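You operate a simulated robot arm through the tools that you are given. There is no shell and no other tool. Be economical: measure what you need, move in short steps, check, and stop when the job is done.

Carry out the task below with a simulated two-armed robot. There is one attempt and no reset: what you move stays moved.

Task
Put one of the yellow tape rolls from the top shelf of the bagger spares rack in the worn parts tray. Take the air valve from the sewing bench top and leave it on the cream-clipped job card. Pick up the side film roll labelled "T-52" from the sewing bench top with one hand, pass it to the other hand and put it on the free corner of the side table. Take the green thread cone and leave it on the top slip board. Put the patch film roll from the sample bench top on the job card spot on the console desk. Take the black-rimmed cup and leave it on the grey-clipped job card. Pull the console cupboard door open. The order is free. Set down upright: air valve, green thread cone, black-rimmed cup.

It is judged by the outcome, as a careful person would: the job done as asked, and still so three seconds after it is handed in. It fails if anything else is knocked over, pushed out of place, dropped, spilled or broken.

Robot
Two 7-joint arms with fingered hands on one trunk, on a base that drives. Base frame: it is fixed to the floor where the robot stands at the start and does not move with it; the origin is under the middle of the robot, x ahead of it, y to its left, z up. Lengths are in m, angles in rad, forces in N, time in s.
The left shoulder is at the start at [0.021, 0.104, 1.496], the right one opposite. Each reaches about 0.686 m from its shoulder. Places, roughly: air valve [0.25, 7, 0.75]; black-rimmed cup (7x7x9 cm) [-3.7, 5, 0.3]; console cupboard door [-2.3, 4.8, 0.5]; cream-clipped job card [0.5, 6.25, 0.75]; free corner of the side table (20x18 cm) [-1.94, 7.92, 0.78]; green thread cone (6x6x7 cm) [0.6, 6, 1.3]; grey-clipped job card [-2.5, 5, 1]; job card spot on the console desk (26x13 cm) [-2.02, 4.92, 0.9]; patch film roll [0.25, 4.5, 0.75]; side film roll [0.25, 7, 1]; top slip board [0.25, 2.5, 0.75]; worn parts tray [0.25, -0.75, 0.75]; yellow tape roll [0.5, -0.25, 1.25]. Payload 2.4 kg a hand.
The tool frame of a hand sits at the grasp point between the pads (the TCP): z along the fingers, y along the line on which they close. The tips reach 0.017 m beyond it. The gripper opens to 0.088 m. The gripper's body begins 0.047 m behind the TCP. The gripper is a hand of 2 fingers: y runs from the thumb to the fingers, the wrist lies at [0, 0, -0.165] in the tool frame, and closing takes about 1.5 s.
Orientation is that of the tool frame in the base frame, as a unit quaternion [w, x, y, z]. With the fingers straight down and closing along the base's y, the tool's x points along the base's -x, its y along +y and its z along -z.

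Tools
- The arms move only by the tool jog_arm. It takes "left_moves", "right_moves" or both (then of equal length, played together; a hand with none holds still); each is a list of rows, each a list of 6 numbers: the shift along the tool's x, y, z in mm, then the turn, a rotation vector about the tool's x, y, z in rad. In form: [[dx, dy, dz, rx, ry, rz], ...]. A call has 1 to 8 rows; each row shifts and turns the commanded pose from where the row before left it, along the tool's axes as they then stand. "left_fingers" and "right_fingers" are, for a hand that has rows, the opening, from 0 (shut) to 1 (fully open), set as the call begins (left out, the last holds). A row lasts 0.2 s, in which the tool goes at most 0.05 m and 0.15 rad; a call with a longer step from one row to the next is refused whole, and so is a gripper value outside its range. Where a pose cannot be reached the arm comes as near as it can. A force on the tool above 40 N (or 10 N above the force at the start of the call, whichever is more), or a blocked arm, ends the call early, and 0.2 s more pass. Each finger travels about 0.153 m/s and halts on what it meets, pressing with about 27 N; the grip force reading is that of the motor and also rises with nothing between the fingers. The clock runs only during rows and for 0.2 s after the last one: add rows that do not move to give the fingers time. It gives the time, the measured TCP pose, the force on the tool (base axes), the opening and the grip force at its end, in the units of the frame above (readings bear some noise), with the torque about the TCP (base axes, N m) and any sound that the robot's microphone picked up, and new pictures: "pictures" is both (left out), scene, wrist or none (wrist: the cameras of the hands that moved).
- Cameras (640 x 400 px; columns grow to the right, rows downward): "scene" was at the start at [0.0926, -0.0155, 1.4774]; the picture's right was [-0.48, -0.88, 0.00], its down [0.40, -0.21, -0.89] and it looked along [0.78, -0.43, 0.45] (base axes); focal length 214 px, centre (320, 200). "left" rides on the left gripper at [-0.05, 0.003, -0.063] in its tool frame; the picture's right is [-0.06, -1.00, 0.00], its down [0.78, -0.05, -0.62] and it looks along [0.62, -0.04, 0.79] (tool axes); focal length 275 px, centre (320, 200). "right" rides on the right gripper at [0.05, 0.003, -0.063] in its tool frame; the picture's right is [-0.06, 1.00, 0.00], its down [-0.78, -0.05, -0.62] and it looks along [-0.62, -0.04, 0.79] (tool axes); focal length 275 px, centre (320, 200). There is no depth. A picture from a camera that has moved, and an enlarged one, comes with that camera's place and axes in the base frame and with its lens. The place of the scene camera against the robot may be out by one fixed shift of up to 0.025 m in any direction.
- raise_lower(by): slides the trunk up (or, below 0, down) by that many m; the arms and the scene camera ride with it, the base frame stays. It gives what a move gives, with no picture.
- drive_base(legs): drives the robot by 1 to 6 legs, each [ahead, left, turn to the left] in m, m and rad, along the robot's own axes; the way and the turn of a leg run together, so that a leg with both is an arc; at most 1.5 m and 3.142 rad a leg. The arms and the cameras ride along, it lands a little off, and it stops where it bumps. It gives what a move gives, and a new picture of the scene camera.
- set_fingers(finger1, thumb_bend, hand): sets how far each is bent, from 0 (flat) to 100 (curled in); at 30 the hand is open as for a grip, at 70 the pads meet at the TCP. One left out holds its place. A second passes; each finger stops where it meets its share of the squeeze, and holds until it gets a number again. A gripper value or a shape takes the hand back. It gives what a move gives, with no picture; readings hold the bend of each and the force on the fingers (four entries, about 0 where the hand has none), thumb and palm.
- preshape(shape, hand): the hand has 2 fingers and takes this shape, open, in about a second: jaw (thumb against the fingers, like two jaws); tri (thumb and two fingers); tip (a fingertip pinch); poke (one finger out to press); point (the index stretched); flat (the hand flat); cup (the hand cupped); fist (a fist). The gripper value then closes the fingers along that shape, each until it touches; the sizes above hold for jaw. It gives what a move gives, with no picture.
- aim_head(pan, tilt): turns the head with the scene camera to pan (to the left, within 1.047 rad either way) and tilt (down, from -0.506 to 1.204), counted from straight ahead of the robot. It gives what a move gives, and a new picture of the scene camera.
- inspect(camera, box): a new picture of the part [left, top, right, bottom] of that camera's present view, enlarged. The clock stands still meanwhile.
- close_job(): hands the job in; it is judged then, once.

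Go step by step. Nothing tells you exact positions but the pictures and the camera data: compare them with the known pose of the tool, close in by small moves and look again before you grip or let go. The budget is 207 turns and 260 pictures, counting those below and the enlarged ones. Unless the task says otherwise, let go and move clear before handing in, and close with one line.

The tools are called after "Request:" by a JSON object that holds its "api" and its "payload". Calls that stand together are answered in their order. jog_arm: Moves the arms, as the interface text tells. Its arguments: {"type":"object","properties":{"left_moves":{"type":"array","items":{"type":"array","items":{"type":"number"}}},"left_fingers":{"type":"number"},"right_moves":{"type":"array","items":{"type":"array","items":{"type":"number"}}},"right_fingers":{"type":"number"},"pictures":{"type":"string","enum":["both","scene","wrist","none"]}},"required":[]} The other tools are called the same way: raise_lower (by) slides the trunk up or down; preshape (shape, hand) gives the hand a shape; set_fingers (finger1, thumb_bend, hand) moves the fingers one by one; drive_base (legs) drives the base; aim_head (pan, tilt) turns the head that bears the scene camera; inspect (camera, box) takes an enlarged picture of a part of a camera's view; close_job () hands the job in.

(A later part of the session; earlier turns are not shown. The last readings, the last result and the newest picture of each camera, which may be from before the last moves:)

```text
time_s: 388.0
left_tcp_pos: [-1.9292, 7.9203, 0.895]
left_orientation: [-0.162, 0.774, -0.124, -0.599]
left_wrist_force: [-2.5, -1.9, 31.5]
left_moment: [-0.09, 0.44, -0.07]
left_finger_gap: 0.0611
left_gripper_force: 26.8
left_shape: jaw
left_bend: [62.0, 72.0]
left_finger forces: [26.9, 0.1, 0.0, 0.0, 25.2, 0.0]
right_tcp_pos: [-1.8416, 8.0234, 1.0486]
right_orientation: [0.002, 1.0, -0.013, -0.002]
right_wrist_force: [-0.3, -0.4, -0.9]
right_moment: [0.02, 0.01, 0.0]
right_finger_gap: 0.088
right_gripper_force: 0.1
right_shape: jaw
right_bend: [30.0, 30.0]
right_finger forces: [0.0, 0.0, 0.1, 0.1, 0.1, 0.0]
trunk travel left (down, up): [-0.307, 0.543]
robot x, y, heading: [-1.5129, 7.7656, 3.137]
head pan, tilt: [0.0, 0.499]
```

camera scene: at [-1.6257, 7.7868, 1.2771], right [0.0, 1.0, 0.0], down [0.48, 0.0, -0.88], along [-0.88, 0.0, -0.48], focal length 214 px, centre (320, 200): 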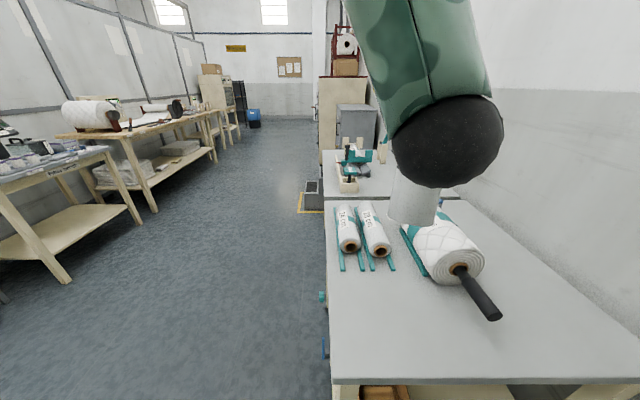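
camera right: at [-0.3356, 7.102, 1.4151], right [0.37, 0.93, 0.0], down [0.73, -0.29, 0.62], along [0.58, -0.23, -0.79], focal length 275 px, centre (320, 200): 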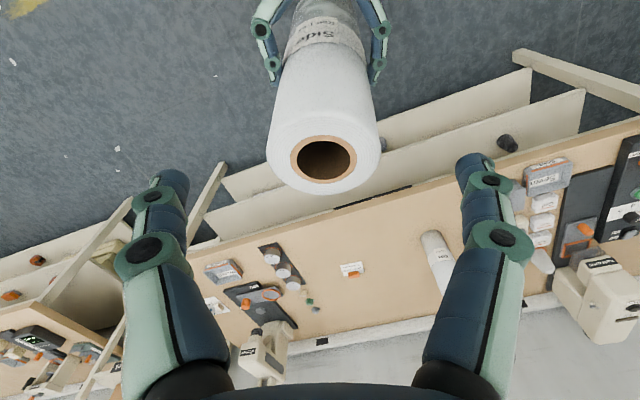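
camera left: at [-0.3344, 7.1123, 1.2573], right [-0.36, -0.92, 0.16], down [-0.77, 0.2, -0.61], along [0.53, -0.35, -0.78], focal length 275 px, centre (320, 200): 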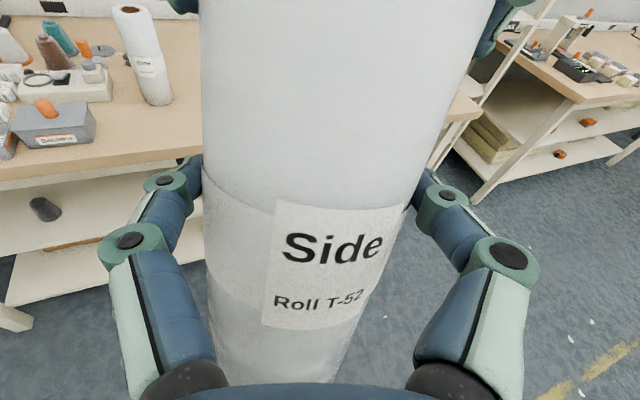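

Request:
{"api": "inspect", "payload": {"camera": "right", "box": [320, 0, 640, 300]}}

Request:
{"api": "inspect", "payload": {"camera": "scene", "box": [280, 100, 560, 300]}}

```text
1.33 times, centred on (480, 150) of right
camera zoom: at [-1.7909, 8.0201, 1.1128], right [-0.09, -1.0, 0.0], down [-0.78, 0.07, 0.62], along [-0.62, 0.05, -0.78], focal length 367 px, centre (107, 267)
```

zoom: 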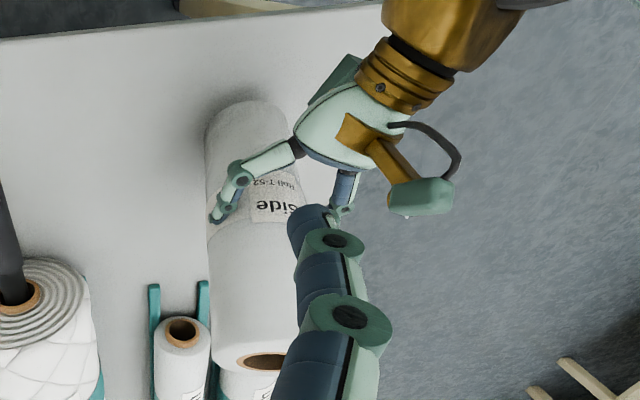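

```text
2.00 times, centred on (420, 200) of scene
camera zoom: at [-1.6291, 7.7858, 0.9741], right [0.0, 1.0, 0.0], down [0.48, 0.0, -0.88], along [-0.88, 0.0, -0.48], focal length 429 px, centre (120, 200)
```

zoom: 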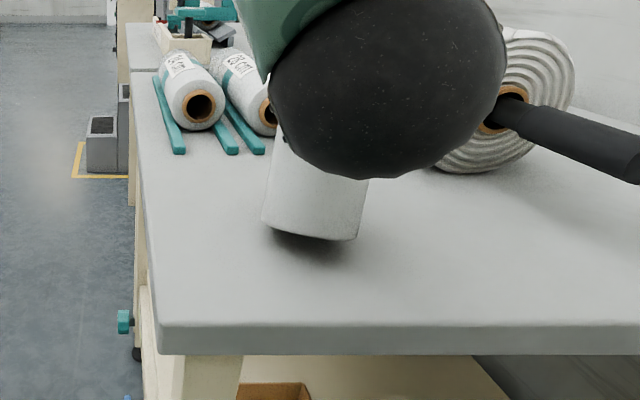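

The roll's bottom still has its near edge lifted. With the far edge planted, I ease the hand back to bring it upright.

Request:
{"api": "drive_base", "payload": {"legs": [[-0.022, 0, 0]]}}

Request:
{"api": "inspect", "payload": {"camera": "scene", "box": [280, 100, 560, 300]}}

```text
time_s: 388.8
left_tcp_pos: [-1.906, 7.9205, 0.894]
left_orientation: [-0.162, 0.776, -0.124, -0.597]
left_wrist_force: [1.9, -3.8, 21.0]
left_moment: [-0.47, 0.49, 0.12]
left_finger_gap: 0.061
left_gripper_force: 27.0
left_shape: jaw
left_bend: [62.0, 73.0]
left_finger forces: [27.4, 0.1, 0.0, 0.1, 22.4, 0.0]
right_tcp_pos: [-1.819, 8.0239, 1.0493]
right_orientation: [0.001, 1.0, -0.012, -0.002]
right_wrist_force: [0.7, -0.1, -0.9]
right_moment: [0.01, 0.04, -0.04]
right_finger_gap: 0.0877
right_gripper_force: 0.1
right_shape: jaw
right_bend: [30.0, 30.0]
right_finger forces: [0.1, 0.0, 0.0, 0.0, 0.0, 0.0]
trunk travel left (down, up): [-0.307, 0.543]
robot x, y, heading: [-1.491, 7.7688, 3.138]
head pan, tilt: [0.0, 0.499]
camera scene: at [-1.6072, 7.7857, 0.9739], right [0.0, 1.0, 0.0], down [0.48, 0.0, -0.88], along [-0.88, 0.0, -0.48], focal length 214 px, centre (320, 200)
```

scene: 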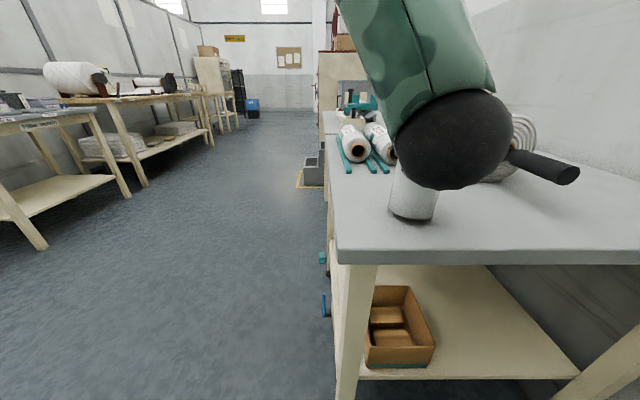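

```text
2.00 times, centred on (420, 200) of scene
camera zoom: at [-1.6072, 7.7857, 0.9739], right [0.0, 1.0, 0.0], down [0.48, 0.0, -0.88], along [-0.88, 0.0, -0.48], focal length 429 px, centre (120, 200)
```

zoom: 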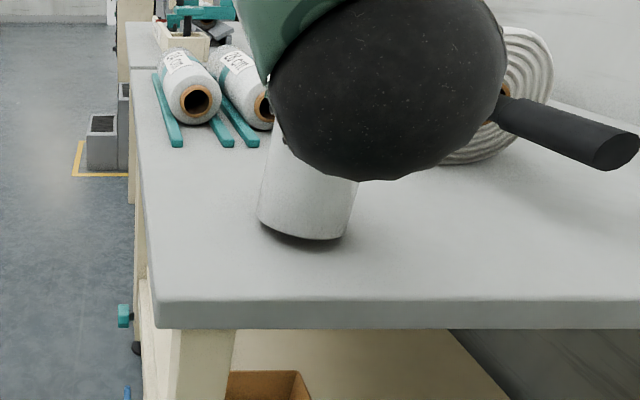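

Nearly flat. Release and look.

Request:
{"api": "jog_arm", "payload": {"left_moves": [[0, 0, 0, 0, 0, 0], [0, 0, 0, 0, 0, 0], [0, 0, 0, 0, 0, 0], [0, 0, 0, 0, 0, 0], [0, 0, 0, 0, 0, 0], [0, 0, 0, 0, 0, 0]], "left_fingers": 1, "pictures": "wrist"}}

Request:
{"api": "inspect", "payload": {"camera": "right", "box": [320, 0, 640, 300]}}

```text
time_s: 390.2
left_tcp_pos: [-1.9084, 7.921, 0.8938]
left_orientation: [-0.163, 0.777, -0.125, -0.596]
left_wrist_force: [-0.6, 0.1, 0.2]
left_moment: [0.0, 0.01, -0.02]
left_finger_gap: 0.088
left_gripper_force: 0.0
left_shape: jaw
left_bend: [30.0, 30.0]
left_finger forces: [0.0, 0.1, 0.0, 0.1, 0.0, 0.0]
right_tcp_pos: [-1.8216, 8.0243, 1.0482]
right_orientation: [0.001, 1.0, -0.012, -0.001]
right_wrist_force: [0.9, -0.1, 0.1]
right_moment: [0.03, -0.01, 0.02]
right_finger_gap: 0.088
right_gripper_force: 0.1
right_shape: jaw
right_bend: [30.0, 30.0]
right_finger forces: [0.1, 0.1, 0.0, 0.1, 0.1, 0.0]
trunk travel left (down, up): [-0.307, 0.543]
robot x, y, heading: [-1.4919, 7.7682, 3.136]
head pan, tilt: [0.0, 0.499]
camera left: at [-1.8643, 7.8921, 0.9551], right [0.37, 0.92, 0.16], down [0.77, -0.2, -0.61], along [-0.52, 0.35, -0.78], focal length 275 px, centre (320, 200)
```

left: 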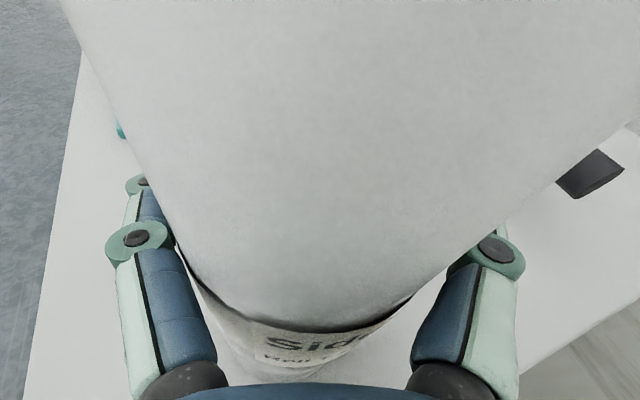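

```text
1.33 times, centred on (480, 150) of right
camera zoom: at [-1.7706, 8.0209, 1.112], right [-0.09, -1.0, 0.0], down [-0.78, 0.07, 0.62], along [-0.62, 0.05, -0.78], focal length 367 px, centre (107, 267)
```

zoom: 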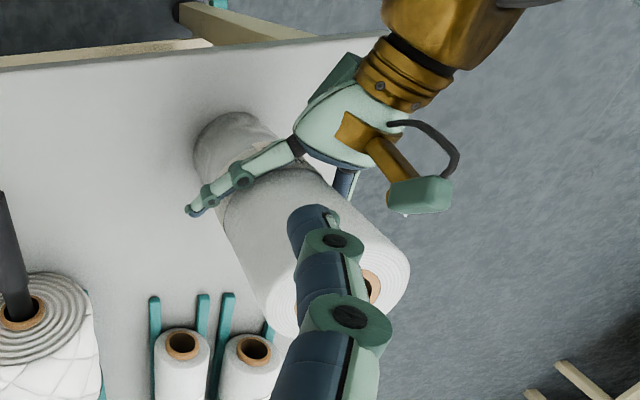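

The roll is leaning against the left hand after release. I bring the right hand over its top to take hold and straighten it.

Request:
{"api": "jog_arm", "payload": {"right_moves": [[-20, 30, 0, 0, 0, 0], [-20, 30, 0, 0, 0, 0], [-20, 30, 0, 0, 0, 0], [-20, 30, 0, 0, 0, 0], [0, 0, 0, 0, 0, 0]], "pictures": "wrist"}}

```text
time_s: 391.4
left_tcp_pos: [-1.9084, 7.9203, 0.8937]
left_orientation: [-0.162, 0.776, -0.125, -0.596]
left_wrist_force: [-0.7, -0.1, 0.0]
left_moment: [0.0, 0.01, 0.0]
left_finger_gap: 0.0879
left_gripper_force: 0.1
left_shape: jaw
left_bend: [30.0, 30.0]
left_finger forces: [0.1, 0.1, 0.0, 0.0, 0.0, 0.1]
right_tcp_pos: [-1.9034, 7.9061, 1.0488]
right_orientation: [0.001, 1.0, -0.013, -0.001]
right_wrist_force: [-0.2, 0.4, 0.3]
right_moment: [0.0, 0.01, 0.01]
right_finger_gap: 0.0881
right_gripper_force: 0.1
right_shape: jaw
right_bend: [30.0, 30.0]
right_finger forces: [0.1, 0.0, 0.1, 0.1, 0.0, 0.0]
trunk travel left (down, up): [-0.307, 0.543]
robot x, y, heading: [-1.4909, 7.767, 3.137]
head pan, tilt: [0.0, 0.499]
camera right: at [-1.8539, 7.9027, 1.1124], right [-0.09, -1.0, 0.0], down [-0.78, 0.07, 0.62], along [-0.62, 0.05, -0.78], focal length 275 px, centre (320, 200)
```

right: 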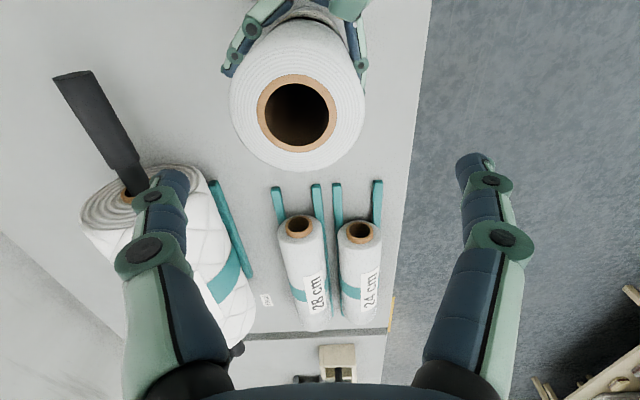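

From above, the roll's top is level: it is standing upright, free of the fingers, at about [-1.90, 7.92]. I raise the right hand and withdraw the left along its own axis.

Request:
{"api": "jog_arm", "payload": {"right_moves": [[0, 0, -30, 0, 0, 0], [0, 0, -30, 0, 0, 0], [0, 0, 0, 0, 0, 0], [0, 0, 0, 0, 0, 0], [0, 0, 0, 0, 0, 0], [0, 0, 0, 0, 0, 0], [0, 0, 0, 0, 0, 0], [0, 0, 0, 0, 0, 0]], "left_moves": [[0, 0, 0, 0, 0, 0], [0, 0, 0, 0, 0, 0], [0, 0, -15, 0, 0, 0], [0, 0, -20, 0, 0, 0], [0, 0, -25, 0, 0, 0], [0, 0, -30, 0, 0, 0], [0, 0, -30, 0, 0, 0], [0, 0, -20, 0, 0, 0]], "pictures": "wrist"}}

```text
time_s: 393.2
left_tcp_pos: [-1.7932, 7.8641, 0.9289]
left_orientation: [-0.155, 0.773, -0.114, -0.605]
left_wrist_force: [1.0, -0.5, -0.7]
left_moment: [-0.01, 0.0, -0.02]
left_finger_gap: 0.0877
left_gripper_force: 0.1
left_shape: jaw
left_bend: [30.0, 30.0]
left_finger forces: [0.1, 0.0, 0.0, 0.1, 0.0, 0.0]
right_tcp_pos: [-1.9038, 7.9059, 1.1094]
right_orientation: [0.001, 1.0, -0.011, 0.0]
right_wrist_force: [-0.1, 0.4, 0.6]
right_moment: [0.01, -0.02, 0.01]
right_finger_gap: 0.0879
right_gripper_force: 0.0
right_shape: jaw
right_bend: [30.0, 30.0]
right_finger forces: [0.0, 0.0, 0.0, 0.1, 0.0, 0.0]
trunk travel left (down, up): [-0.307, 0.543]
robot x, y, heading: [-1.4922, 7.7685, 3.142]
head pan, tilt: [0.0, 0.499]
camera right: at [-1.8542, 7.9029, 1.1725], right [-0.09, -1.0, 0.0], down [-0.78, 0.07, 0.62], along [-0.62, 0.05, -0.78], focal length 275 px, centre (320, 200)
camera left: at [-1.7469, 7.8356, 0.9893], right [0.35, 0.92, 0.16], down [0.76, -0.18, -0.62], along [-0.54, 0.34, -0.77], focal length 275 px, centre (320, 200)
```

right: 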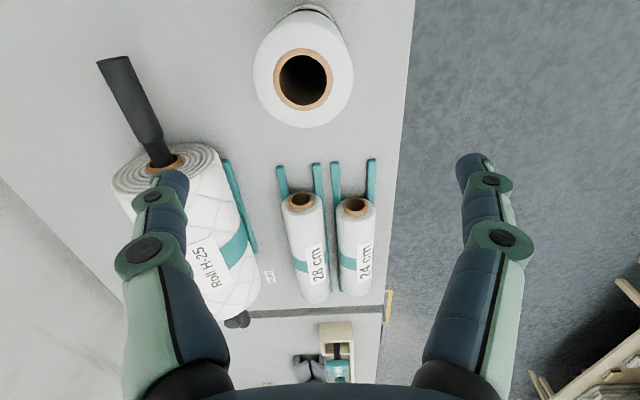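
left: 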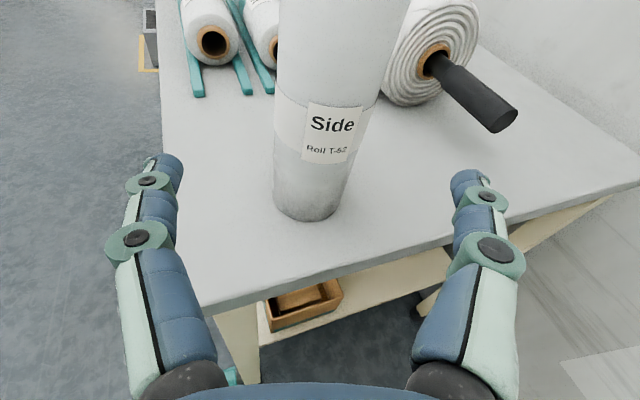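

The T-52 roll stands on the free corner. Now the green cone: I back off, raise the trunk, and re-pose the left hand (≈50° pitch) while travelling.

Request:
{"api": "drive_base", "payload": {"legs": [[-0.7, 0, 0]]}}

Request:
{"api": "raise_lower", "payload": {"by": 0.4}}

Request:
{"api": "jog_arm", "payload": {"left_moves": [[0, 0, 0, -0.065, 0.101, -0.0205], [0, 0, 0, -0.065, 0.101, -0.0205], [0, 0, 0, -0.065, 0.101, -0.0205], [0, 0, 0, -0.065, 0.101, -0.0205], [0, 0, 0, -0.065, 0.101, -0.0205], [0, 0, 0, -0.065, 0.101, -0.0205]], "right_moves": [[45, -20, 0, 0, 0, 0], [45, -20, 0, 0, 0, 0], [45, -20, 0, 0, 0, 0], [0, -20, 0, 0, 0, 0], [0, -20, 0, 0, 0, 0], [0, 0, 0, 0, 0, 0]], "pictures": "none"}}

Request:
{"api": "drive_base", "payload": {"legs": [[0, 1.4, 0], [0, 0.42, 0], [0, 0, 3.14]]}}

```text
time_s: 397.0
left_tcp_pos: [-1.0972, 7.863, 0.9257]
left_orientation: [-0.158, 0.774, -0.119, -0.602]
left_wrist_force: [0.3, 0.3, 0.6]
left_moment: [0.0, 0.02, -0.01]
left_finger_gap: 0.0884
left_gripper_force: 0.1
left_shape: jaw
left_bend: [30.0, 30.0]
left_finger forces: [0.0, 0.0, 0.0, 0.0, 0.0, 0.0]
right_tcp_pos: [-1.2138, 7.904, 1.1099]
right_orientation: [0.001, 1.0, -0.012, -0.001]
right_wrist_force: [0.0, -0.6, 0.5]
right_moment: [0.02, 0.03, 0.01]
right_finger_gap: 0.0882
right_gripper_force: 0.1
right_shape: jaw
right_bend: [30.0, 30.0]
right_finger forces: [0.0, 0.0, 0.0, 0.1, 0.0, 0.0]
trunk travel left (down, up): [-0.307, 0.543]
robot x, y, heading: [-0.7978, 7.7644, 3.14]
head pan, tilt: [0.0, 0.499]
camera scene: at [-0.9188, 7.7873, 0.9776], right [0.04, 1.0, 0.0], down [0.44, -0.02, -0.9], along [-0.9, 0.03, -0.44], focal length 214 px, centre (320, 200)
```

scene: 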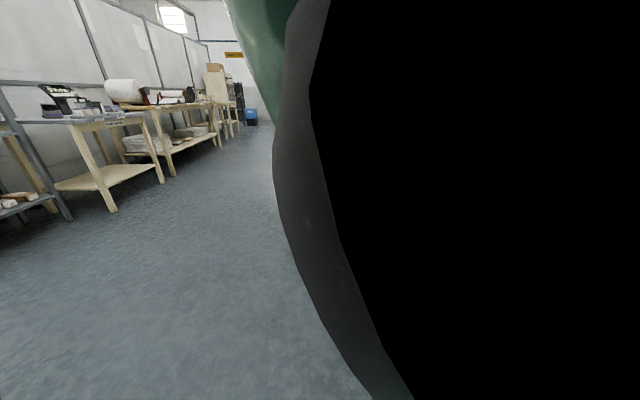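

```text
time_s: 400.8
left_tcp_pos: [-1.097, 7.8637, 1.3258]
left_orientation: [-0.157, 0.774, -0.117, -0.602]
left_wrist_force: [0.1, 0.2, 0.3]
left_moment: [0.04, 0.03, 0.02]
left_finger_gap: 0.0879
left_gripper_force: 0.0
left_shape: jaw
left_bend: [30.0, 30.0]
left_finger forces: [0.0, 0.0, 0.0, 0.1, 0.1, 0.0]
right_tcp_pos: [-1.213, 7.9054, 1.5104]
right_orientation: [0.001, 1.0, -0.014, -0.003]
right_wrist_force: [0.0, 0.0, 0.6]
right_moment: [-0.01, -0.01, 0.0]
right_finger_gap: 0.0878
right_gripper_force: 0.1
right_shape: jaw
right_bend: [30.0, 30.0]
right_finger forces: [0.0, 0.0, 0.0, 0.0, 0.0, 0.0]
trunk travel left (down, up): [-0.707, 0.143]
robot x, y, heading: [-0.7991, 7.7673, 3.14]
head pan, tilt: [0.0, 0.499]
```

```text
time_s: 402.2
left_tcp_pos: [-1.098, 7.863, 1.3263]
left_orientation: [-0.001, 0.939, 0.004, -0.345]
left_wrist_force: [-0.1, -0.7, 0.3]
left_moment: [-0.02, 0.01, -0.03]
left_finger_gap: 0.0877
left_gripper_force: 0.0
left_shape: jaw
left_bend: [30.0, 30.0]
left_finger forces: [0.0, 0.0, 0.0, 0.0, 0.0, 0.0]
right_tcp_pos: [-1.0774, 8.0029, 1.5093]
right_orientation: [0.002, 1.0, -0.014, -0.002]
right_wrist_force: [0.9, -0.3, -0.3]
right_moment: [-0.03, -0.02, -0.03]
right_finger_gap: 0.0879
right_gripper_force: 0.0
right_shape: jaw
right_bend: [30.0, 30.0]
right_finger forces: [0.0, 0.0, 0.0, 0.0, 0.0, 0.0]
trunk travel left (down, up): [-0.707, 0.143]
robot x, y, heading: [-0.7998, 7.7679, 3.139]
head pan, tilt: [0.0, 0.499]
```

```text
time_s: 418.8
left_tcp_pos: [-0.5244, 5.8555, 1.3282]
left_orientation: [0.346, -0.008, 0.938, 0.001]
left_wrist_force: [-0.4, 0.5, 0.2]
left_moment: [-0.04, 0.02, -0.01]
left_finger_gap: 0.088
left_gripper_force: 0.0
left_shape: jaw
left_bend: [30.0, 30.0]
left_finger forces: [0.1, 0.0, 0.0, 0.0, 0.0, 0.0]
right_tcp_pos: [-0.546, 5.7163, 1.5092]
right_orientation: [0.004, 0.009, 1.0, 0.002]
right_wrist_force: [0.3, 0.0, 0.3]
right_moment: [0.0, 0.0, 0.03]
right_finger_gap: 0.088
right_gripper_force: 0.0
right_shape: jaw
right_bend: [30.0, 30.0]
right_finger forces: [0.1, 0.0, 0.0, 0.1, 0.0, 0.0]
trunk travel left (down, up): [-0.707, 0.143]
robot x, y, heading: [-0.8248, 5.9506, 0.005]
head pan, tilt: [0.0, 0.499]
camera scene: at [-0.7011, 5.9678, 1.3754], right [0.01, -1.0, 0.0], down [-0.48, 0.0, -0.88], along [0.88, 0.0, -0.48], focal length 214 px, centre (320, 200)
```

scene: 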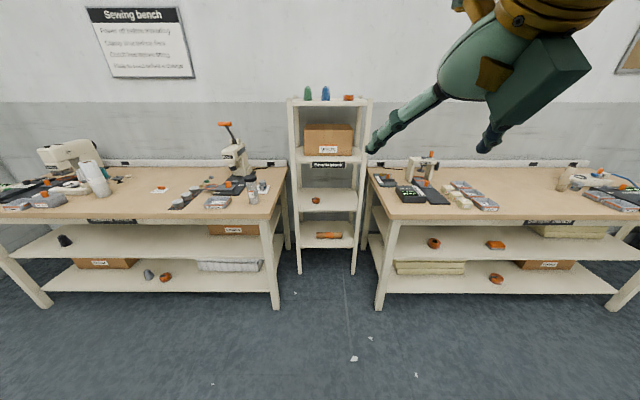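

The gap between the benches is wide enough for the base. I extend the left hand to fwd ≈0.5 m and centre it.

Request:
{"api": "jog_arm", "payload": {"left_moves": [[-30, 19, 25, 0, 0, 0], [-30, 19, 25, 0, 0, 0], [-30, 19, 25, 0, 0, 0], [-30, 19, 25, 0, 0, 0], [-30, 19, 25, 0, 0, 0], [-13, 0, -15, 0, 0, 0], [0, 0, 0, 0, 0, 0]], "pictures": "none"}}

Request:
{"api": "drive_base", "payload": {"legs": [[0, -0.04, 0], [0.75, 0, 0], [0, 0, 0.22]]}}

Request:
{"api": "inspect", "payload": {"camera": "left", "box": [0, 0, 640, 400]}}

```text
time_s: 420.4
left_tcp_pos: [-0.3311, 5.9542, 1.3497]
left_orientation: [0.345, -0.008, 0.938, 0.001]
left_wrist_force: [-0.2, 0.0, 0.1]
left_moment: [-0.01, -0.01, 0.01]
left_finger_gap: 0.0877
left_gripper_force: 0.0
left_shape: jaw
left_bend: [30.0, 30.0]
left_finger forces: [0.0, 0.0, 0.0, 0.0, 0.0, 0.0]
right_tcp_pos: [-0.5463, 5.7162, 1.5097]
right_orientation: [0.003, 0.01, 1.0, 0.002]
right_wrist_force: [0.9, 0.1, 1.1]
right_moment: [0.01, 0.01, 0.01]
right_finger_gap: 0.0879
right_gripper_force: 0.0
right_shape: jaw
right_bend: [30.0, 30.0]
right_finger forces: [0.0, 0.0, 0.0, 0.0, 0.0, 0.0]
trunk travel left (down, up): [-0.707, 0.143]
robot x, y, heading: [-0.8247, 5.9495, 0.005]
head pan, tilt: [0.0, 0.499]
```

```text
time_s: 425.7
left_tcp_pos: [0.4091, 6.028, 1.35]
left_orientation: [0.343, -0.112, 0.932, 0.039]
left_wrist_force: [0.6, 0.0, 0.8]
left_moment: [-0.01, -0.03, -0.02]
left_finger_gap: 0.0881
left_gripper_force: 0.0
left_shape: jaw
left_bend: [30.0, 30.0]
left_finger forces: [0.0, 0.0, 0.1, 0.1, 0.0, 0.0]
right_tcp_pos: [0.2524, 5.7477, 1.5103]
right_orientation: [0.004, -0.101, 0.995, 0.002]
right_wrist_force: [-0.5, 0.9, -0.1]
right_moment: [-0.01, 0.02, -0.03]
right_finger_gap: 0.0879
right_gripper_force: 0.1
right_shape: jaw
right_bend: [30.0, 30.0]
right_finger forces: [0.0, 0.0, 0.0, 0.0, 0.0, 0.0]
trunk travel left (down, up): [-0.707, 0.143]
robot x, y, heading: [-0.0724, 5.914, 0.228]
head pan, tilt: [0.0, 0.499]
camera scene: at [0.0493, 5.9585, 1.3754], right [0.23, -0.97, 0.0], down [-0.47, -0.11, -0.88], along [0.86, 0.2, -0.48], focal length 214 px, centre (320, 200)
```

scene: 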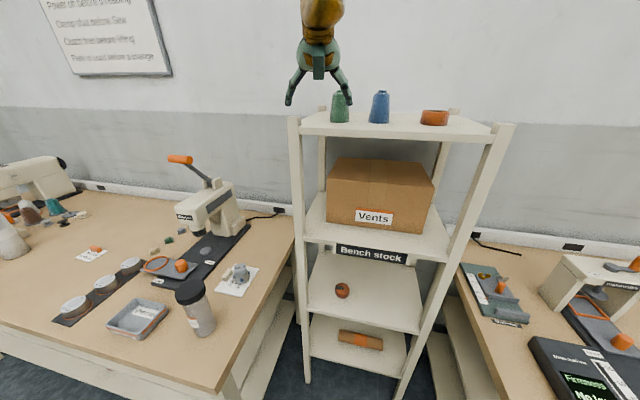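

```text
1.00 times, centred on (320, 200) of left (not enlarged: the box is as wide or as high as the picture)
camera zoom: at [0.4057, 6.0294, 1.4289], right [0.28, -0.96, 0.04], down [-0.96, -0.28, -0.04], along [0.05, -0.03, -1.0], focal length 275 px, centre (320, 200)
```

zoom: 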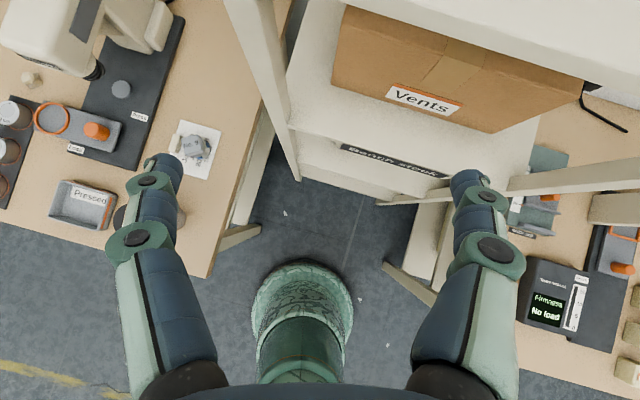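

Request:
{"api": "drive_base", "payload": {"legs": [[0.13, -0.038, 0]]}}

Request:
{"api": "inspect", "payload": {"camera": "left", "box": [0, 0, 640, 400]}}

```text
time_s: 427.0
left_tcp_pos: [0.5445, 6.0197, 1.3482]
left_orientation: [0.343, -0.112, 0.932, 0.039]
left_wrist_force: [0.5, -1.0, -0.3]
left_moment: [-0.01, 0.02, 0.01]
left_finger_gap: 0.0881
left_gripper_force: 0.1
left_shape: jaw
left_bend: [30.0, 30.0]
left_finger forces: [0.0, 0.0, 0.0, 0.0, 0.0, 0.1]
right_tcp_pos: [0.3868, 5.7396, 1.5092]
right_orientation: [0.003, -0.102, 0.995, 0.001]
right_wrist_force: [0.3, 0.8, 0.1]
right_moment: [-0.01, 0.01, 0.03]
right_finger_gap: 0.0882
right_gripper_force: 0.0
right_shape: jaw
right_bend: [30.0, 30.0]
right_finger forces: [0.0, 0.0, 0.1, 0.0, 0.0, 0.0]
trunk travel left (down, up): [-0.707, 0.143]
robot x, y, heading: [0.0639, 5.9075, 0.231]
head pan, tilt: [0.0, 0.499]
camera scene: at [0.1842, 5.9502, 1.3753], right [0.23, -0.97, 0.0], down [-0.47, -0.11, -0.88], along [0.85, 0.2, -0.48], focal length 214 px, centre (320, 200)
```

scene: 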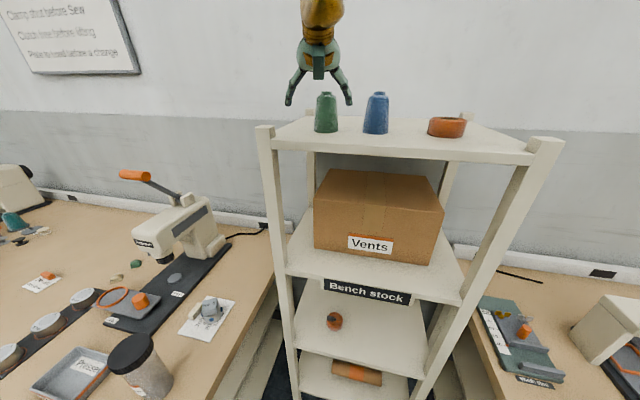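

```text
1.00 times, centred on (320, 200) of left (not enlarged: the box is as wide or as high as the picture)
camera zoom: at [0.5406, 6.0212, 1.4284], right [0.28, -0.96, 0.04], down [-0.96, -0.28, -0.04], along [0.05, -0.03, -1.0], focal length 275 px, centre (320, 200)
```

zoom: 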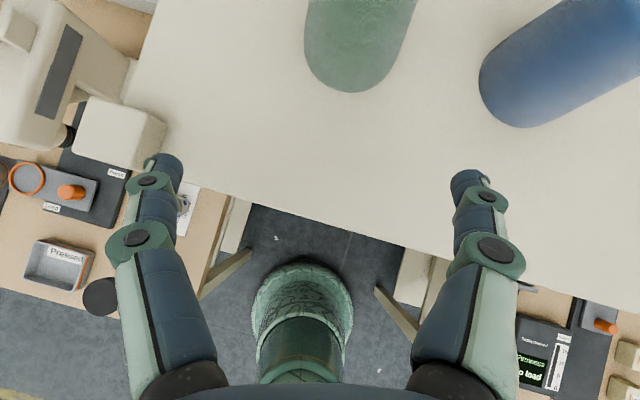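

Request:
{"api": "drive_base", "payload": {"legs": [[0.088, -0.021, 0]]}}

Request:
{"api": "inspect", "payload": {"camera": "left", "box": [0, 0, 640, 400]}}

```text
time_s: 428.1
left_tcp_pos: [0.6346, 6.019, 1.3486]
left_orientation: [0.343, -0.111, 0.932, 0.039]
left_wrist_force: [0.7, 0.7, -0.4]
left_moment: [-0.02, 0.02, 0.0]
left_finger_gap: 0.088
left_gripper_force: 0.0
left_shape: jaw
left_bend: [30.0, 30.0]
left_finger forces: [0.0, 0.1, 0.0, 0.0, 0.1, 0.0]
right_tcp_pos: [0.4764, 5.7396, 1.5093]
right_orientation: [0.003, -0.101, 0.995, 0.002]
right_wrist_force: [-0.3, 0.3, -0.5]
right_moment: [0.05, 0.0, -0.02]
right_finger_gap: 0.088
right_gripper_force: 0.1
right_shape: jaw
right_bend: [30.0, 30.0]
right_finger forces: [0.0, 0.0, 0.0, 0.0, 0.2, 0.0]
trunk travel left (down, up): [-0.707, 0.143]
robot x, y, heading: [0.154, 5.9073, 0.226]
head pan, tilt: [0.0, 0.499]
camera scene: at [0.2738, 5.9497, 1.3753], right [0.23, -0.97, 0.0], down [-0.47, -0.11, -0.88], along [0.85, 0.2, -0.48], focal length 214 px, centre (320, 200)
```

scene: 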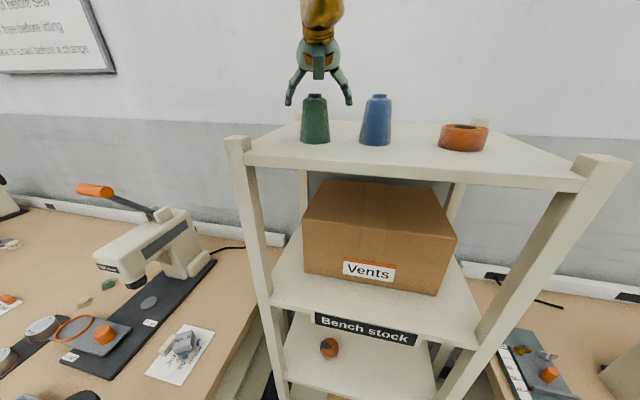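

```text
1.00 times, centred on (320, 200) of left (not enlarged: the box is as wide or as high as the picture)
camera zoom: at [0.6303, 6.0204, 1.4285], right [0.28, -0.96, 0.04], down [-0.96, -0.28, -0.04], along [0.05, -0.03, -1.0], focal length 275 px, centre (320, 200)
```

zoom: 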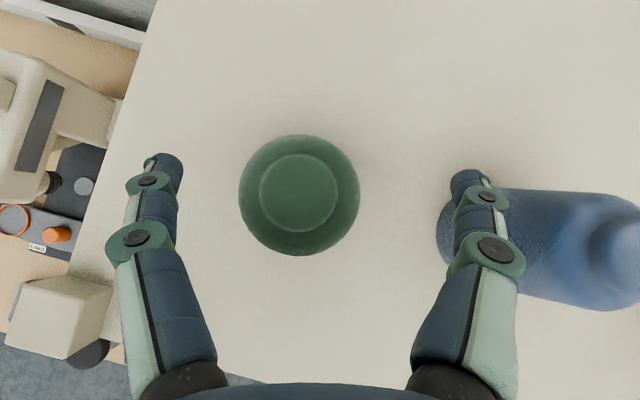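

Cone is right under the hand; it's 7 mm to the left. I narrow the opening, shift, and lower.

Request:
{"api": "jog_arm", "payload": {"left_moves": [[-2, 7, 0, 0, 0, 0], [0, 0, 0, 0, 0, 0], [0, 0, 0, 0, 0, 0]], "left_fingers": 0.86, "pictures": "none"}}

Request:
{"api": "raise_lower", "payload": {"by": -0.03}}

Request:
{"api": "jog_arm", "payload": {"left_moves": [[0, 0, 0, 0, 0, 0], [0, 0, 0, 0, 0, 0], [0, 0, 0, 0, 0, 0], [0, 0, 0, 0, 0, 0], [0, 0, 0, 0, 0, 0], [0, 0, 0, 0, 0, 0]], "left_fingers": 0, "pictures": "wrist"}}

```text
time_s: 428.9
left_tcp_pos: [0.6313, 6.0266, 1.3498]
left_orientation: [0.344, -0.112, 0.931, 0.039]
left_wrist_force: [0.5, -0.2, -0.4]
left_moment: [0.0, 0.01, -0.02]
left_finger_gap: 0.0758
left_gripper_force: 0.1
left_shape: jaw
left_bend: [53.0, 49.0]
left_finger forces: [0.1, 0.0, 0.0, 0.1, 0.0, 0.0]
right_tcp_pos: [0.4749, 5.7386, 1.51]
right_orientation: [0.004, -0.102, 0.995, 0.002]
right_wrist_force: [-0.1, -0.2, -0.2]
right_moment: [-0.01, 0.02, 0.01]
right_finger_gap: 0.0881
right_gripper_force: 0.1
right_shape: jaw
right_bend: [30.0, 30.0]
right_finger forces: [0.0, 0.0, 0.0, 0.0, 0.0, 0.1]
trunk travel left (down, up): [-0.707, 0.143]
robot x, y, heading: [0.1507, 5.9044, 0.228]
head pan, tilt: [0.0, 0.499]
```

```text
time_s: 429.7
left_tcp_pos: [0.631, 6.0269, 1.3202]
left_orientation: [0.344, -0.112, 0.931, 0.041]
left_wrist_force: [-0.1, -0.3, 0.2]
left_moment: [-0.04, -0.03, 0.02]
left_finger_gap: 0.0759
left_gripper_force: 0.1
left_shape: jaw
left_bend: [53.0, 49.0]
left_finger forces: [0.0, 0.0, 0.0, 0.0, 0.0, 0.1]
right_tcp_pos: [0.4759, 5.7391, 1.4798]
right_orientation: [0.004, -0.102, 0.995, 0.002]
right_wrist_force: [0.0, 0.4, 0.0]
right_moment: [-0.02, 0.02, 0.02]
right_finger_gap: 0.0879
right_gripper_force: 0.0
right_shape: jaw
right_bend: [30.0, 30.0]
right_finger forces: [0.0, 0.0, 0.1, 0.1, 0.1, 0.0]
trunk travel left (down, up): [-0.677, 0.173]
robot x, y, heading: [0.1529, 5.9053, 0.228]
head pan, tilt: [0.0, 0.499]
```

```text
time_s: 431.1
left_tcp_pos: [0.633, 6.0254, 1.3195]
left_orientation: [0.344, -0.111, 0.932, 0.039]
left_wrist_force: [0.7, 0.3, 1.6]
left_moment: [0.02, -0.03, 0.0]
left_finger_gap: 0.0351
left_gripper_force: 26.8
left_shape: jaw
left_bend: [74.0, 70.0]
left_finger forces: [22.7, 0.0, 0.0, 0.0, 23.5, 0.1]
right_tcp_pos: [0.4757, 5.7394, 1.481]
right_orientation: [0.003, -0.102, 0.995, 0.003]
right_wrist_force: [0.6, 0.3, -0.6]
right_moment: [-0.02, 0.01, -0.03]
right_finger_gap: 0.0876
right_gripper_force: 0.0
right_shape: jaw
right_bend: [30.0, 30.0]
right_finger forces: [0.1, 0.0, 0.1, 0.0, 0.0, 0.1]
trunk travel left (down, up): [-0.677, 0.173]
robot x, y, heading: [0.1564, 5.9039, 0.225]
head pan, tilt: [0.0, 0.499]
camera left: at [0.6291, 6.0277, 1.4002], right [0.28, -0.96, 0.04], down [-0.96, -0.28, -0.04], along [0.05, -0.03, -1.0], focal length 275 px, centre (320, 200)
```

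left: 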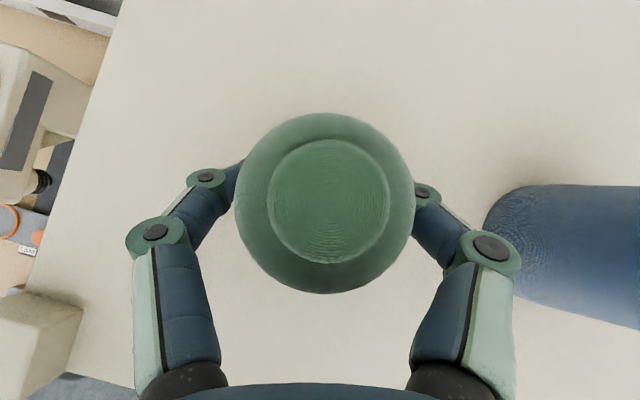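

Request:
{"api": "raise_lower", "payload": {"by": 0.05}}

Request:
{"api": "inspect", "payload": {"camera": "scene", "box": [240, 40, 440, 180]}}

```text
time_s: 432.0
left_tcp_pos: [0.6324, 6.0261, 1.3696]
left_orientation: [0.343, -0.112, 0.932, 0.038]
left_wrist_force: [0.0, 1.2, -1.6]
left_moment: [0.0, -0.04, 0.0]
left_finger_gap: 0.0348
left_gripper_force: 27.3
left_shape: jaw
left_bend: [74.0, 70.0]
left_finger forces: [22.3, 0.1, 0.0, 0.1, 23.2, 0.1]
right_tcp_pos: [0.4752, 5.739, 1.5305]
right_orientation: [0.004, -0.101, 0.995, 0.002]
right_wrist_force: [0.1, 0.0, -0.1]
right_moment: [0.01, 0.01, 0.02]
right_finger_gap: 0.0879
right_gripper_force: 0.1
right_shape: jaw
right_bend: [30.0, 30.0]
right_finger forces: [0.0, 0.1, 0.1, 0.0, 0.0, 0.0]
trunk travel left (down, up): [-0.727, 0.123]
robot x, y, heading: [0.1546, 5.9068, 0.219]
head pan, tilt: [0.0, 0.499]
```

```text
2.86 times, centred on (340, 110) of scene
camera zoom: at [0.2729, 5.9497, 1.3954], right [0.23, -0.97, 0.0], down [-0.47, -0.11, -0.88], along [0.86, 0.2, -0.48], focal length 613 px, centre (263, 457)
```

zoom: 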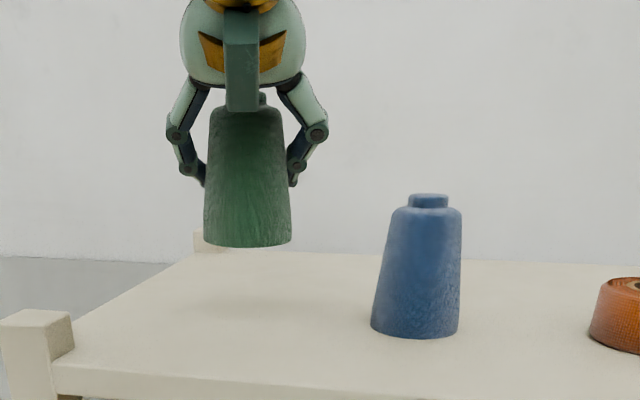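

The cone is lifted upright. I back out of the gap and travel to the pack bench (slip board ≈ [0.35, 2.63, 0.83]).

Request:
{"api": "drive_base", "payload": {"legs": [[-0.66, 0, 0], [0, 0, -0.222], [0, -1.5, 0], [0, -1.5, 0], [0, -0.14, 0]]}}

Request:
{"api": "raise_lower", "payload": {"by": -0.25}}

Request:
{"api": "drive_base", "payload": {"legs": [[0.26, 0, 0]]}}

Request:
{"api": "inspect", "payload": {"camera": "left", "box": [0, 0, 640, 400]}}

```text
time_s: 451.4
left_tcp_pos: [0.0049, 2.6359, 1.3699]
left_orientation: [0.345, -0.008, 0.938, 0.001]
left_wrist_force: [0.3, 0.8, -1.0]
left_moment: [-0.01, 0.03, 0.0]
left_finger_gap: 0.0353
left_gripper_force: 26.9
left_shape: jaw
left_bend: [74.0, 70.0]
left_finger forces: [22.3, 0.0, 0.0, 0.0, 23.1, 0.0]
right_tcp_pos: [-0.2131, 2.391, 1.5282]
right_orientation: [0.004, 0.01, 1.0, 0.003]
right_wrist_force: [0.0, -0.4, -0.1]
right_moment: [-0.01, -0.02, -0.01]
right_finger_gap: 0.0879
right_gripper_force: 0.1
right_shape: jaw
right_bend: [30.0, 30.0]
right_finger forces: [0.0, 0.0, 0.0, 0.0, 0.0, 0.0]
trunk travel left (down, up): [-0.727, 0.123]
robot x, y, heading: [-0.4867, 2.6254, 0.004]
head pan, tilt: [0.0, 0.499]
camera scene: at [-0.367, 2.6424, 1.3954], right [0.01, -1.0, 0.0], down [-0.48, 0.0, -0.88], along [0.88, 0.0, -0.48], focal length 214 px, centre (320, 200)
```

scene: 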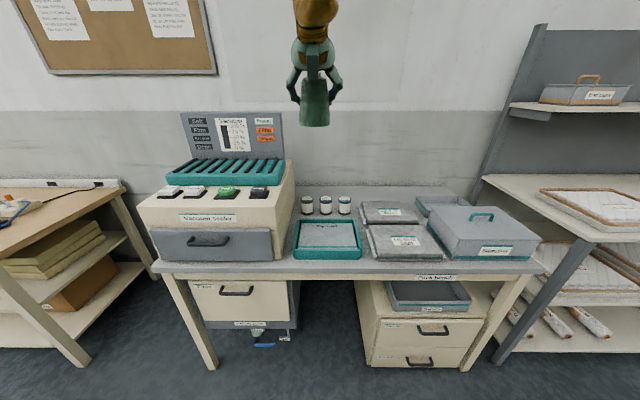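

```text
time_s: 454.0
left_tcp_pos: [0.0039, 2.6366, 1.121]
left_orientation: [0.346, -0.008, 0.938, 0.001]
left_wrist_force: [-0.1, 0.3, -1.3]
left_moment: [0.01, 0.0, -0.02]
left_finger_gap: 0.0348
left_gripper_force: 26.9
left_shape: jaw
left_bend: [74.0, 70.0]
left_finger forces: [22.3, 0.0, 0.0, 0.1, 23.0, 0.0]
right_tcp_pos: [-0.2115, 2.3917, 1.2795]
right_orientation: [0.003, 0.009, 1.0, 0.002]
right_wrist_force: [0.4, 0.3, 0.0]
right_moment: [-0.02, 0.0, -0.01]
right_finger_gap: 0.0878
right_gripper_force: 0.0
right_shape: jaw
right_bend: [30.0, 30.0]
right_finger forces: [0.0, 0.0, 0.0, 0.0, 0.0, 0.0]
trunk travel left (down, up): [-0.477, 0.373]
robot x, y, heading: [-0.4924, 2.6281, 0.005]
head pan, tilt: [0.0, 0.499]
```

```text
time_s: 455.9
left_tcp_pos: [0.2643, 2.64, 1.1199]
left_orientation: [0.346, -0.008, 0.938, 0.0]
left_wrist_force: [-0.4, -0.1, -1.5]
left_moment: [-0.03, 0.02, 0.0]
left_finger_gap: 0.035
left_gripper_force: 26.7
left_shape: jaw
left_bend: [74.0, 70.0]
left_finger forces: [22.1, 0.0, 0.1, 0.1, 23.0, 0.1]
right_tcp_pos: [0.0493, 2.3943, 1.2796]
right_orientation: [0.002, 0.01, 1.0, 0.001]
right_wrist_force: [0.3, -0.1, -0.2]
right_moment: [0.02, 0.02, -0.03]
right_finger_gap: 0.0878
right_gripper_force: 0.1
right_shape: jaw
right_bend: [30.0, 30.0]
right_finger forces: [0.0, 0.0, 0.0, 0.0, 0.0, 0.0]
trunk travel left (down, up): [-0.477, 0.373]
robot x, y, heading: [-0.2333, 2.6283, 0.007]
head pan, tilt: [0.0, 0.499]
camera scene: at [-0.1051, 2.6451, 1.1446], right [0.01, -1.0, 0.0], down [-0.48, 0.0, -0.88], along [0.88, 0.0, -0.48], focal length 214 px, centre (320, 200)
```

scene: 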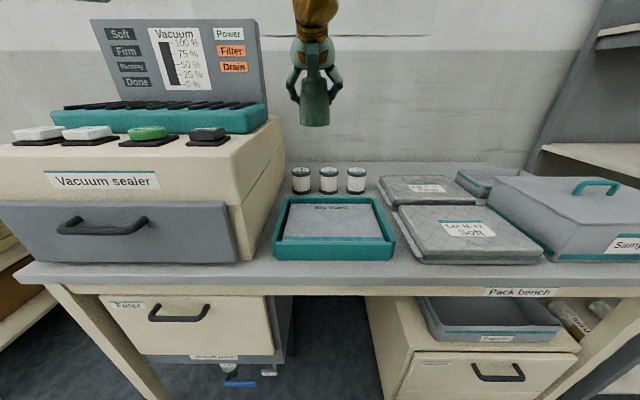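

```text
1.00 times, centred on (320, 200) of left (not enlarged: the box is as wide or as high as the picture)
camera zoom: at [0.2615, 2.6411, 1.1998], right [0.06, -1.0, 0.04], down [-1.0, -0.06, -0.04], along [0.04, -0.04, -1.0], focal length 275 px, centre (320, 200)
```

zoom: 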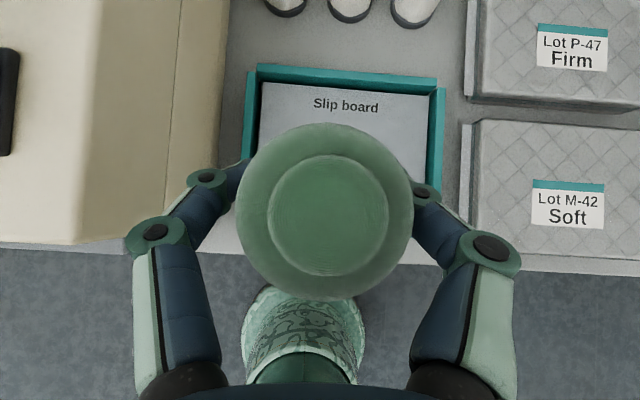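

Request:
{"api": "drive_base", "payload": {"legs": [[0.071, -0.037, -0.005]]}}

Request:
{"api": "raise_lower", "payload": {"by": -0.19}}

Request:
{"api": "inspect", "payload": {"camera": "scene", "box": [200, 100, 460, 300]}}

Request:
{"api": "inspect", "payload": {"camera": "left", "box": [0, 0, 640, 400]}}

```text
time_s: 456.9
left_tcp_pos: [0.3361, 2.5998, 1.1189]
left_orientation: [0.345, -0.006, 0.938, 0.0]
left_wrist_force: [-0.2, 0.7, -0.1]
left_moment: [-0.02, 0.02, 0.02]
left_finger_gap: 0.0348
left_gripper_force: 26.6
left_shape: jaw
left_bend: [74.0, 70.0]
left_finger forces: [22.1, 0.0, 0.0, 0.1, 22.9, 0.1]
right_tcp_pos: [0.1201, 2.3554, 1.2796]
right_orientation: [0.002, 0.011, 1.0, 0.001]
right_wrist_force: [-0.4, 0.1, 0.1]
right_moment: [0.05, -0.03, 0.01]
right_finger_gap: 0.0877
right_gripper_force: 0.0
right_shape: jaw
right_bend: [30.0, 30.0]
right_finger forces: [0.0, 0.1, 0.1, 0.0, 0.0, 0.1]
trunk travel left (down, up): [-0.477, 0.373]
robot x, y, heading: [-0.1578, 2.5899, -0.002]
head pan, tilt: [0.0, 0.499]
camera scene: at [-0.033, 2.6072, 1.1446], right [0.0, -1.0, 0.0], down [-0.48, 0.0, -0.88], along [0.88, 0.0, -0.48], focal length 214 px, centre (320, 200)
```

scene: 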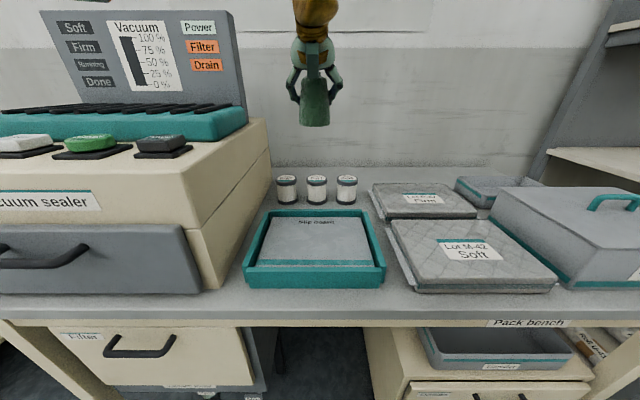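

```text
time_s: 459.0
left_tcp_pos: [0.336, 2.6008, 0.9301]
left_orientation: [0.346, -0.006, 0.938, 0.0]
left_wrist_force: [0.2, -0.2, -2.1]
left_moment: [0.01, 0.01, 0.03]
left_finger_gap: 0.0348
left_gripper_force: 27.2
left_shape: jaw
left_bend: [74.0, 70.0]
left_finger forces: [22.2, 0.0, 0.0, 0.0, 22.9, 0.0]
right_tcp_pos: [0.1172, 2.354, 1.0893]
right_orientation: [0.003, 0.011, 1.0, 0.002]
right_wrist_force: [0.8, 0.1, 0.6]
right_moment: [0.01, 0.0, -0.01]
right_finger_gap: 0.0875
right_gripper_force: 0.0
right_shape: jaw
right_bend: [30.0, 30.0]
right_finger forces: [0.1, 0.0, 0.1, 0.0, 0.1, 0.1]
trunk travel left (down, up): [-0.287, 0.563]
robot x, y, heading: [-0.1599, 2.5867, -0.002]
head pan, tilt: [0.0, 0.499]
```

```text
2.00 times, centred on (330, 200) of scene
camera zoom: at [-0.0288, 2.6077, 0.9538], right [0.0, -1.0, 0.0], down [-0.48, 0.0, -0.88], along [0.88, 0.0, -0.48], focal length 429 px, centre (300, 200)
```

zoom: 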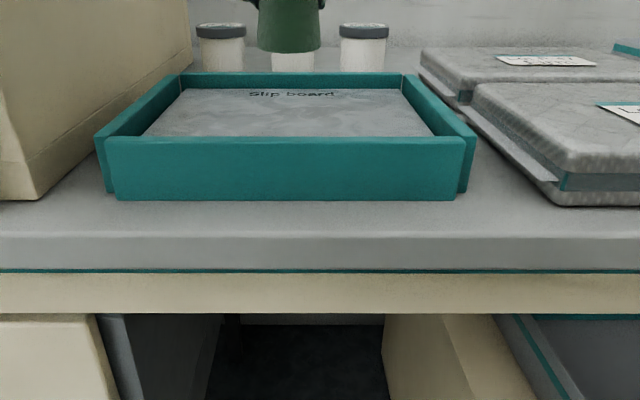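

```text
1.00 times, centred on (320, 200) of left (not enlarged: the box is as wide or as high as the picture)
camera zoom: at [0.3325, 2.6021, 1.0104], right [0.06, -1.0, 0.04], down [-1.0, -0.06, -0.04], along [0.04, -0.04, -1.0], focal length 275 px, centre (320, 200)
```

zoom: 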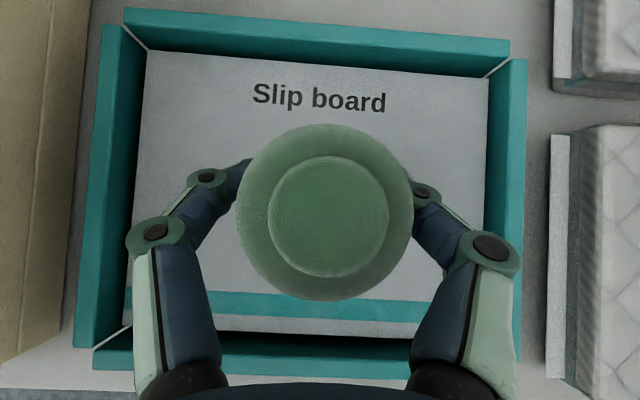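

The cone is centred over the top slip board. Lower to contact.

Request:
{"api": "raise_lower", "payload": {"by": -0.058}}

Request:
{"api": "jog_arm", "payload": {"left_moves": [[2.6, 0, 3.1, 0, 0, 0], [2.6, 0, 3.1, 0, 0, 0], [2.6, 0, 3.1, 0, 0, 0]], "pictures": "none"}}

```text
time_s: 460.0
left_tcp_pos: [0.3325, 2.599, 0.8738]
left_orientation: [0.347, -0.006, 0.938, 0.0]
left_wrist_force: [-0.4, 0.7, -0.7]
left_moment: [-0.01, 0.01, 0.03]
left_finger_gap: 0.0351
left_gripper_force: 27.2
left_shape: jaw
left_bend: [74.0, 70.0]
left_finger forces: [22.1, 0.0, 0.1, 0.0, 23.0, 0.0]
right_tcp_pos: [0.1147, 2.3541, 1.0313]
right_orientation: [0.005, 0.011, 1.0, 0.002]
right_wrist_force: [0.4, 0.1, -0.1]
right_moment: [-0.03, 0.01, -0.01]
right_finger_gap: 0.088
right_gripper_force: 0.0
right_shape: jaw
right_bend: [30.0, 30.0]
right_finger forces: [0.0, 0.0, 0.0, 0.1, 0.0, 0.0]
trunk travel left (down, up): [-0.229, 0.621]
robot x, y, heading: [-0.1606, 2.5869, 0.001]
head pan, tilt: [0.0, 0.499]
```

```text
time_s: 460.8
left_tcp_pos: [0.3325, 2.5985, 0.8673]
left_orientation: [0.353, -0.004, 0.935, -0.001]
left_wrist_force: [5.4, -0.2, 31.5]
left_moment: [-0.06, -0.28, -0.05]
left_finger_gap: 0.036
left_gripper_force: 27.5
left_shape: jaw
left_bend: [75.0, 71.0]
left_finger forces: [28.3, 0.0, 0.1, 0.1, 29.1, 0.0]
right_tcp_pos: [0.1142, 2.3537, 1.0332]
right_orientation: [0.007, 0.011, 1.0, 0.004]
right_wrist_force: [0.0, 0.3, 0.6]
right_moment: [-0.01, 0.03, -0.03]
right_finger_gap: 0.0879
right_gripper_force: 0.0
right_shape: jaw
right_bend: [30.0, 30.0]
right_finger forces: [0.0, 0.1, 0.0, 0.0, 0.0, 0.0]
trunk travel left (down, up): [-0.229, 0.621]
robot x, y, heading: [-0.1549, 2.5914, -0.002]
head pan, tilt: [0.0, 0.499]
```

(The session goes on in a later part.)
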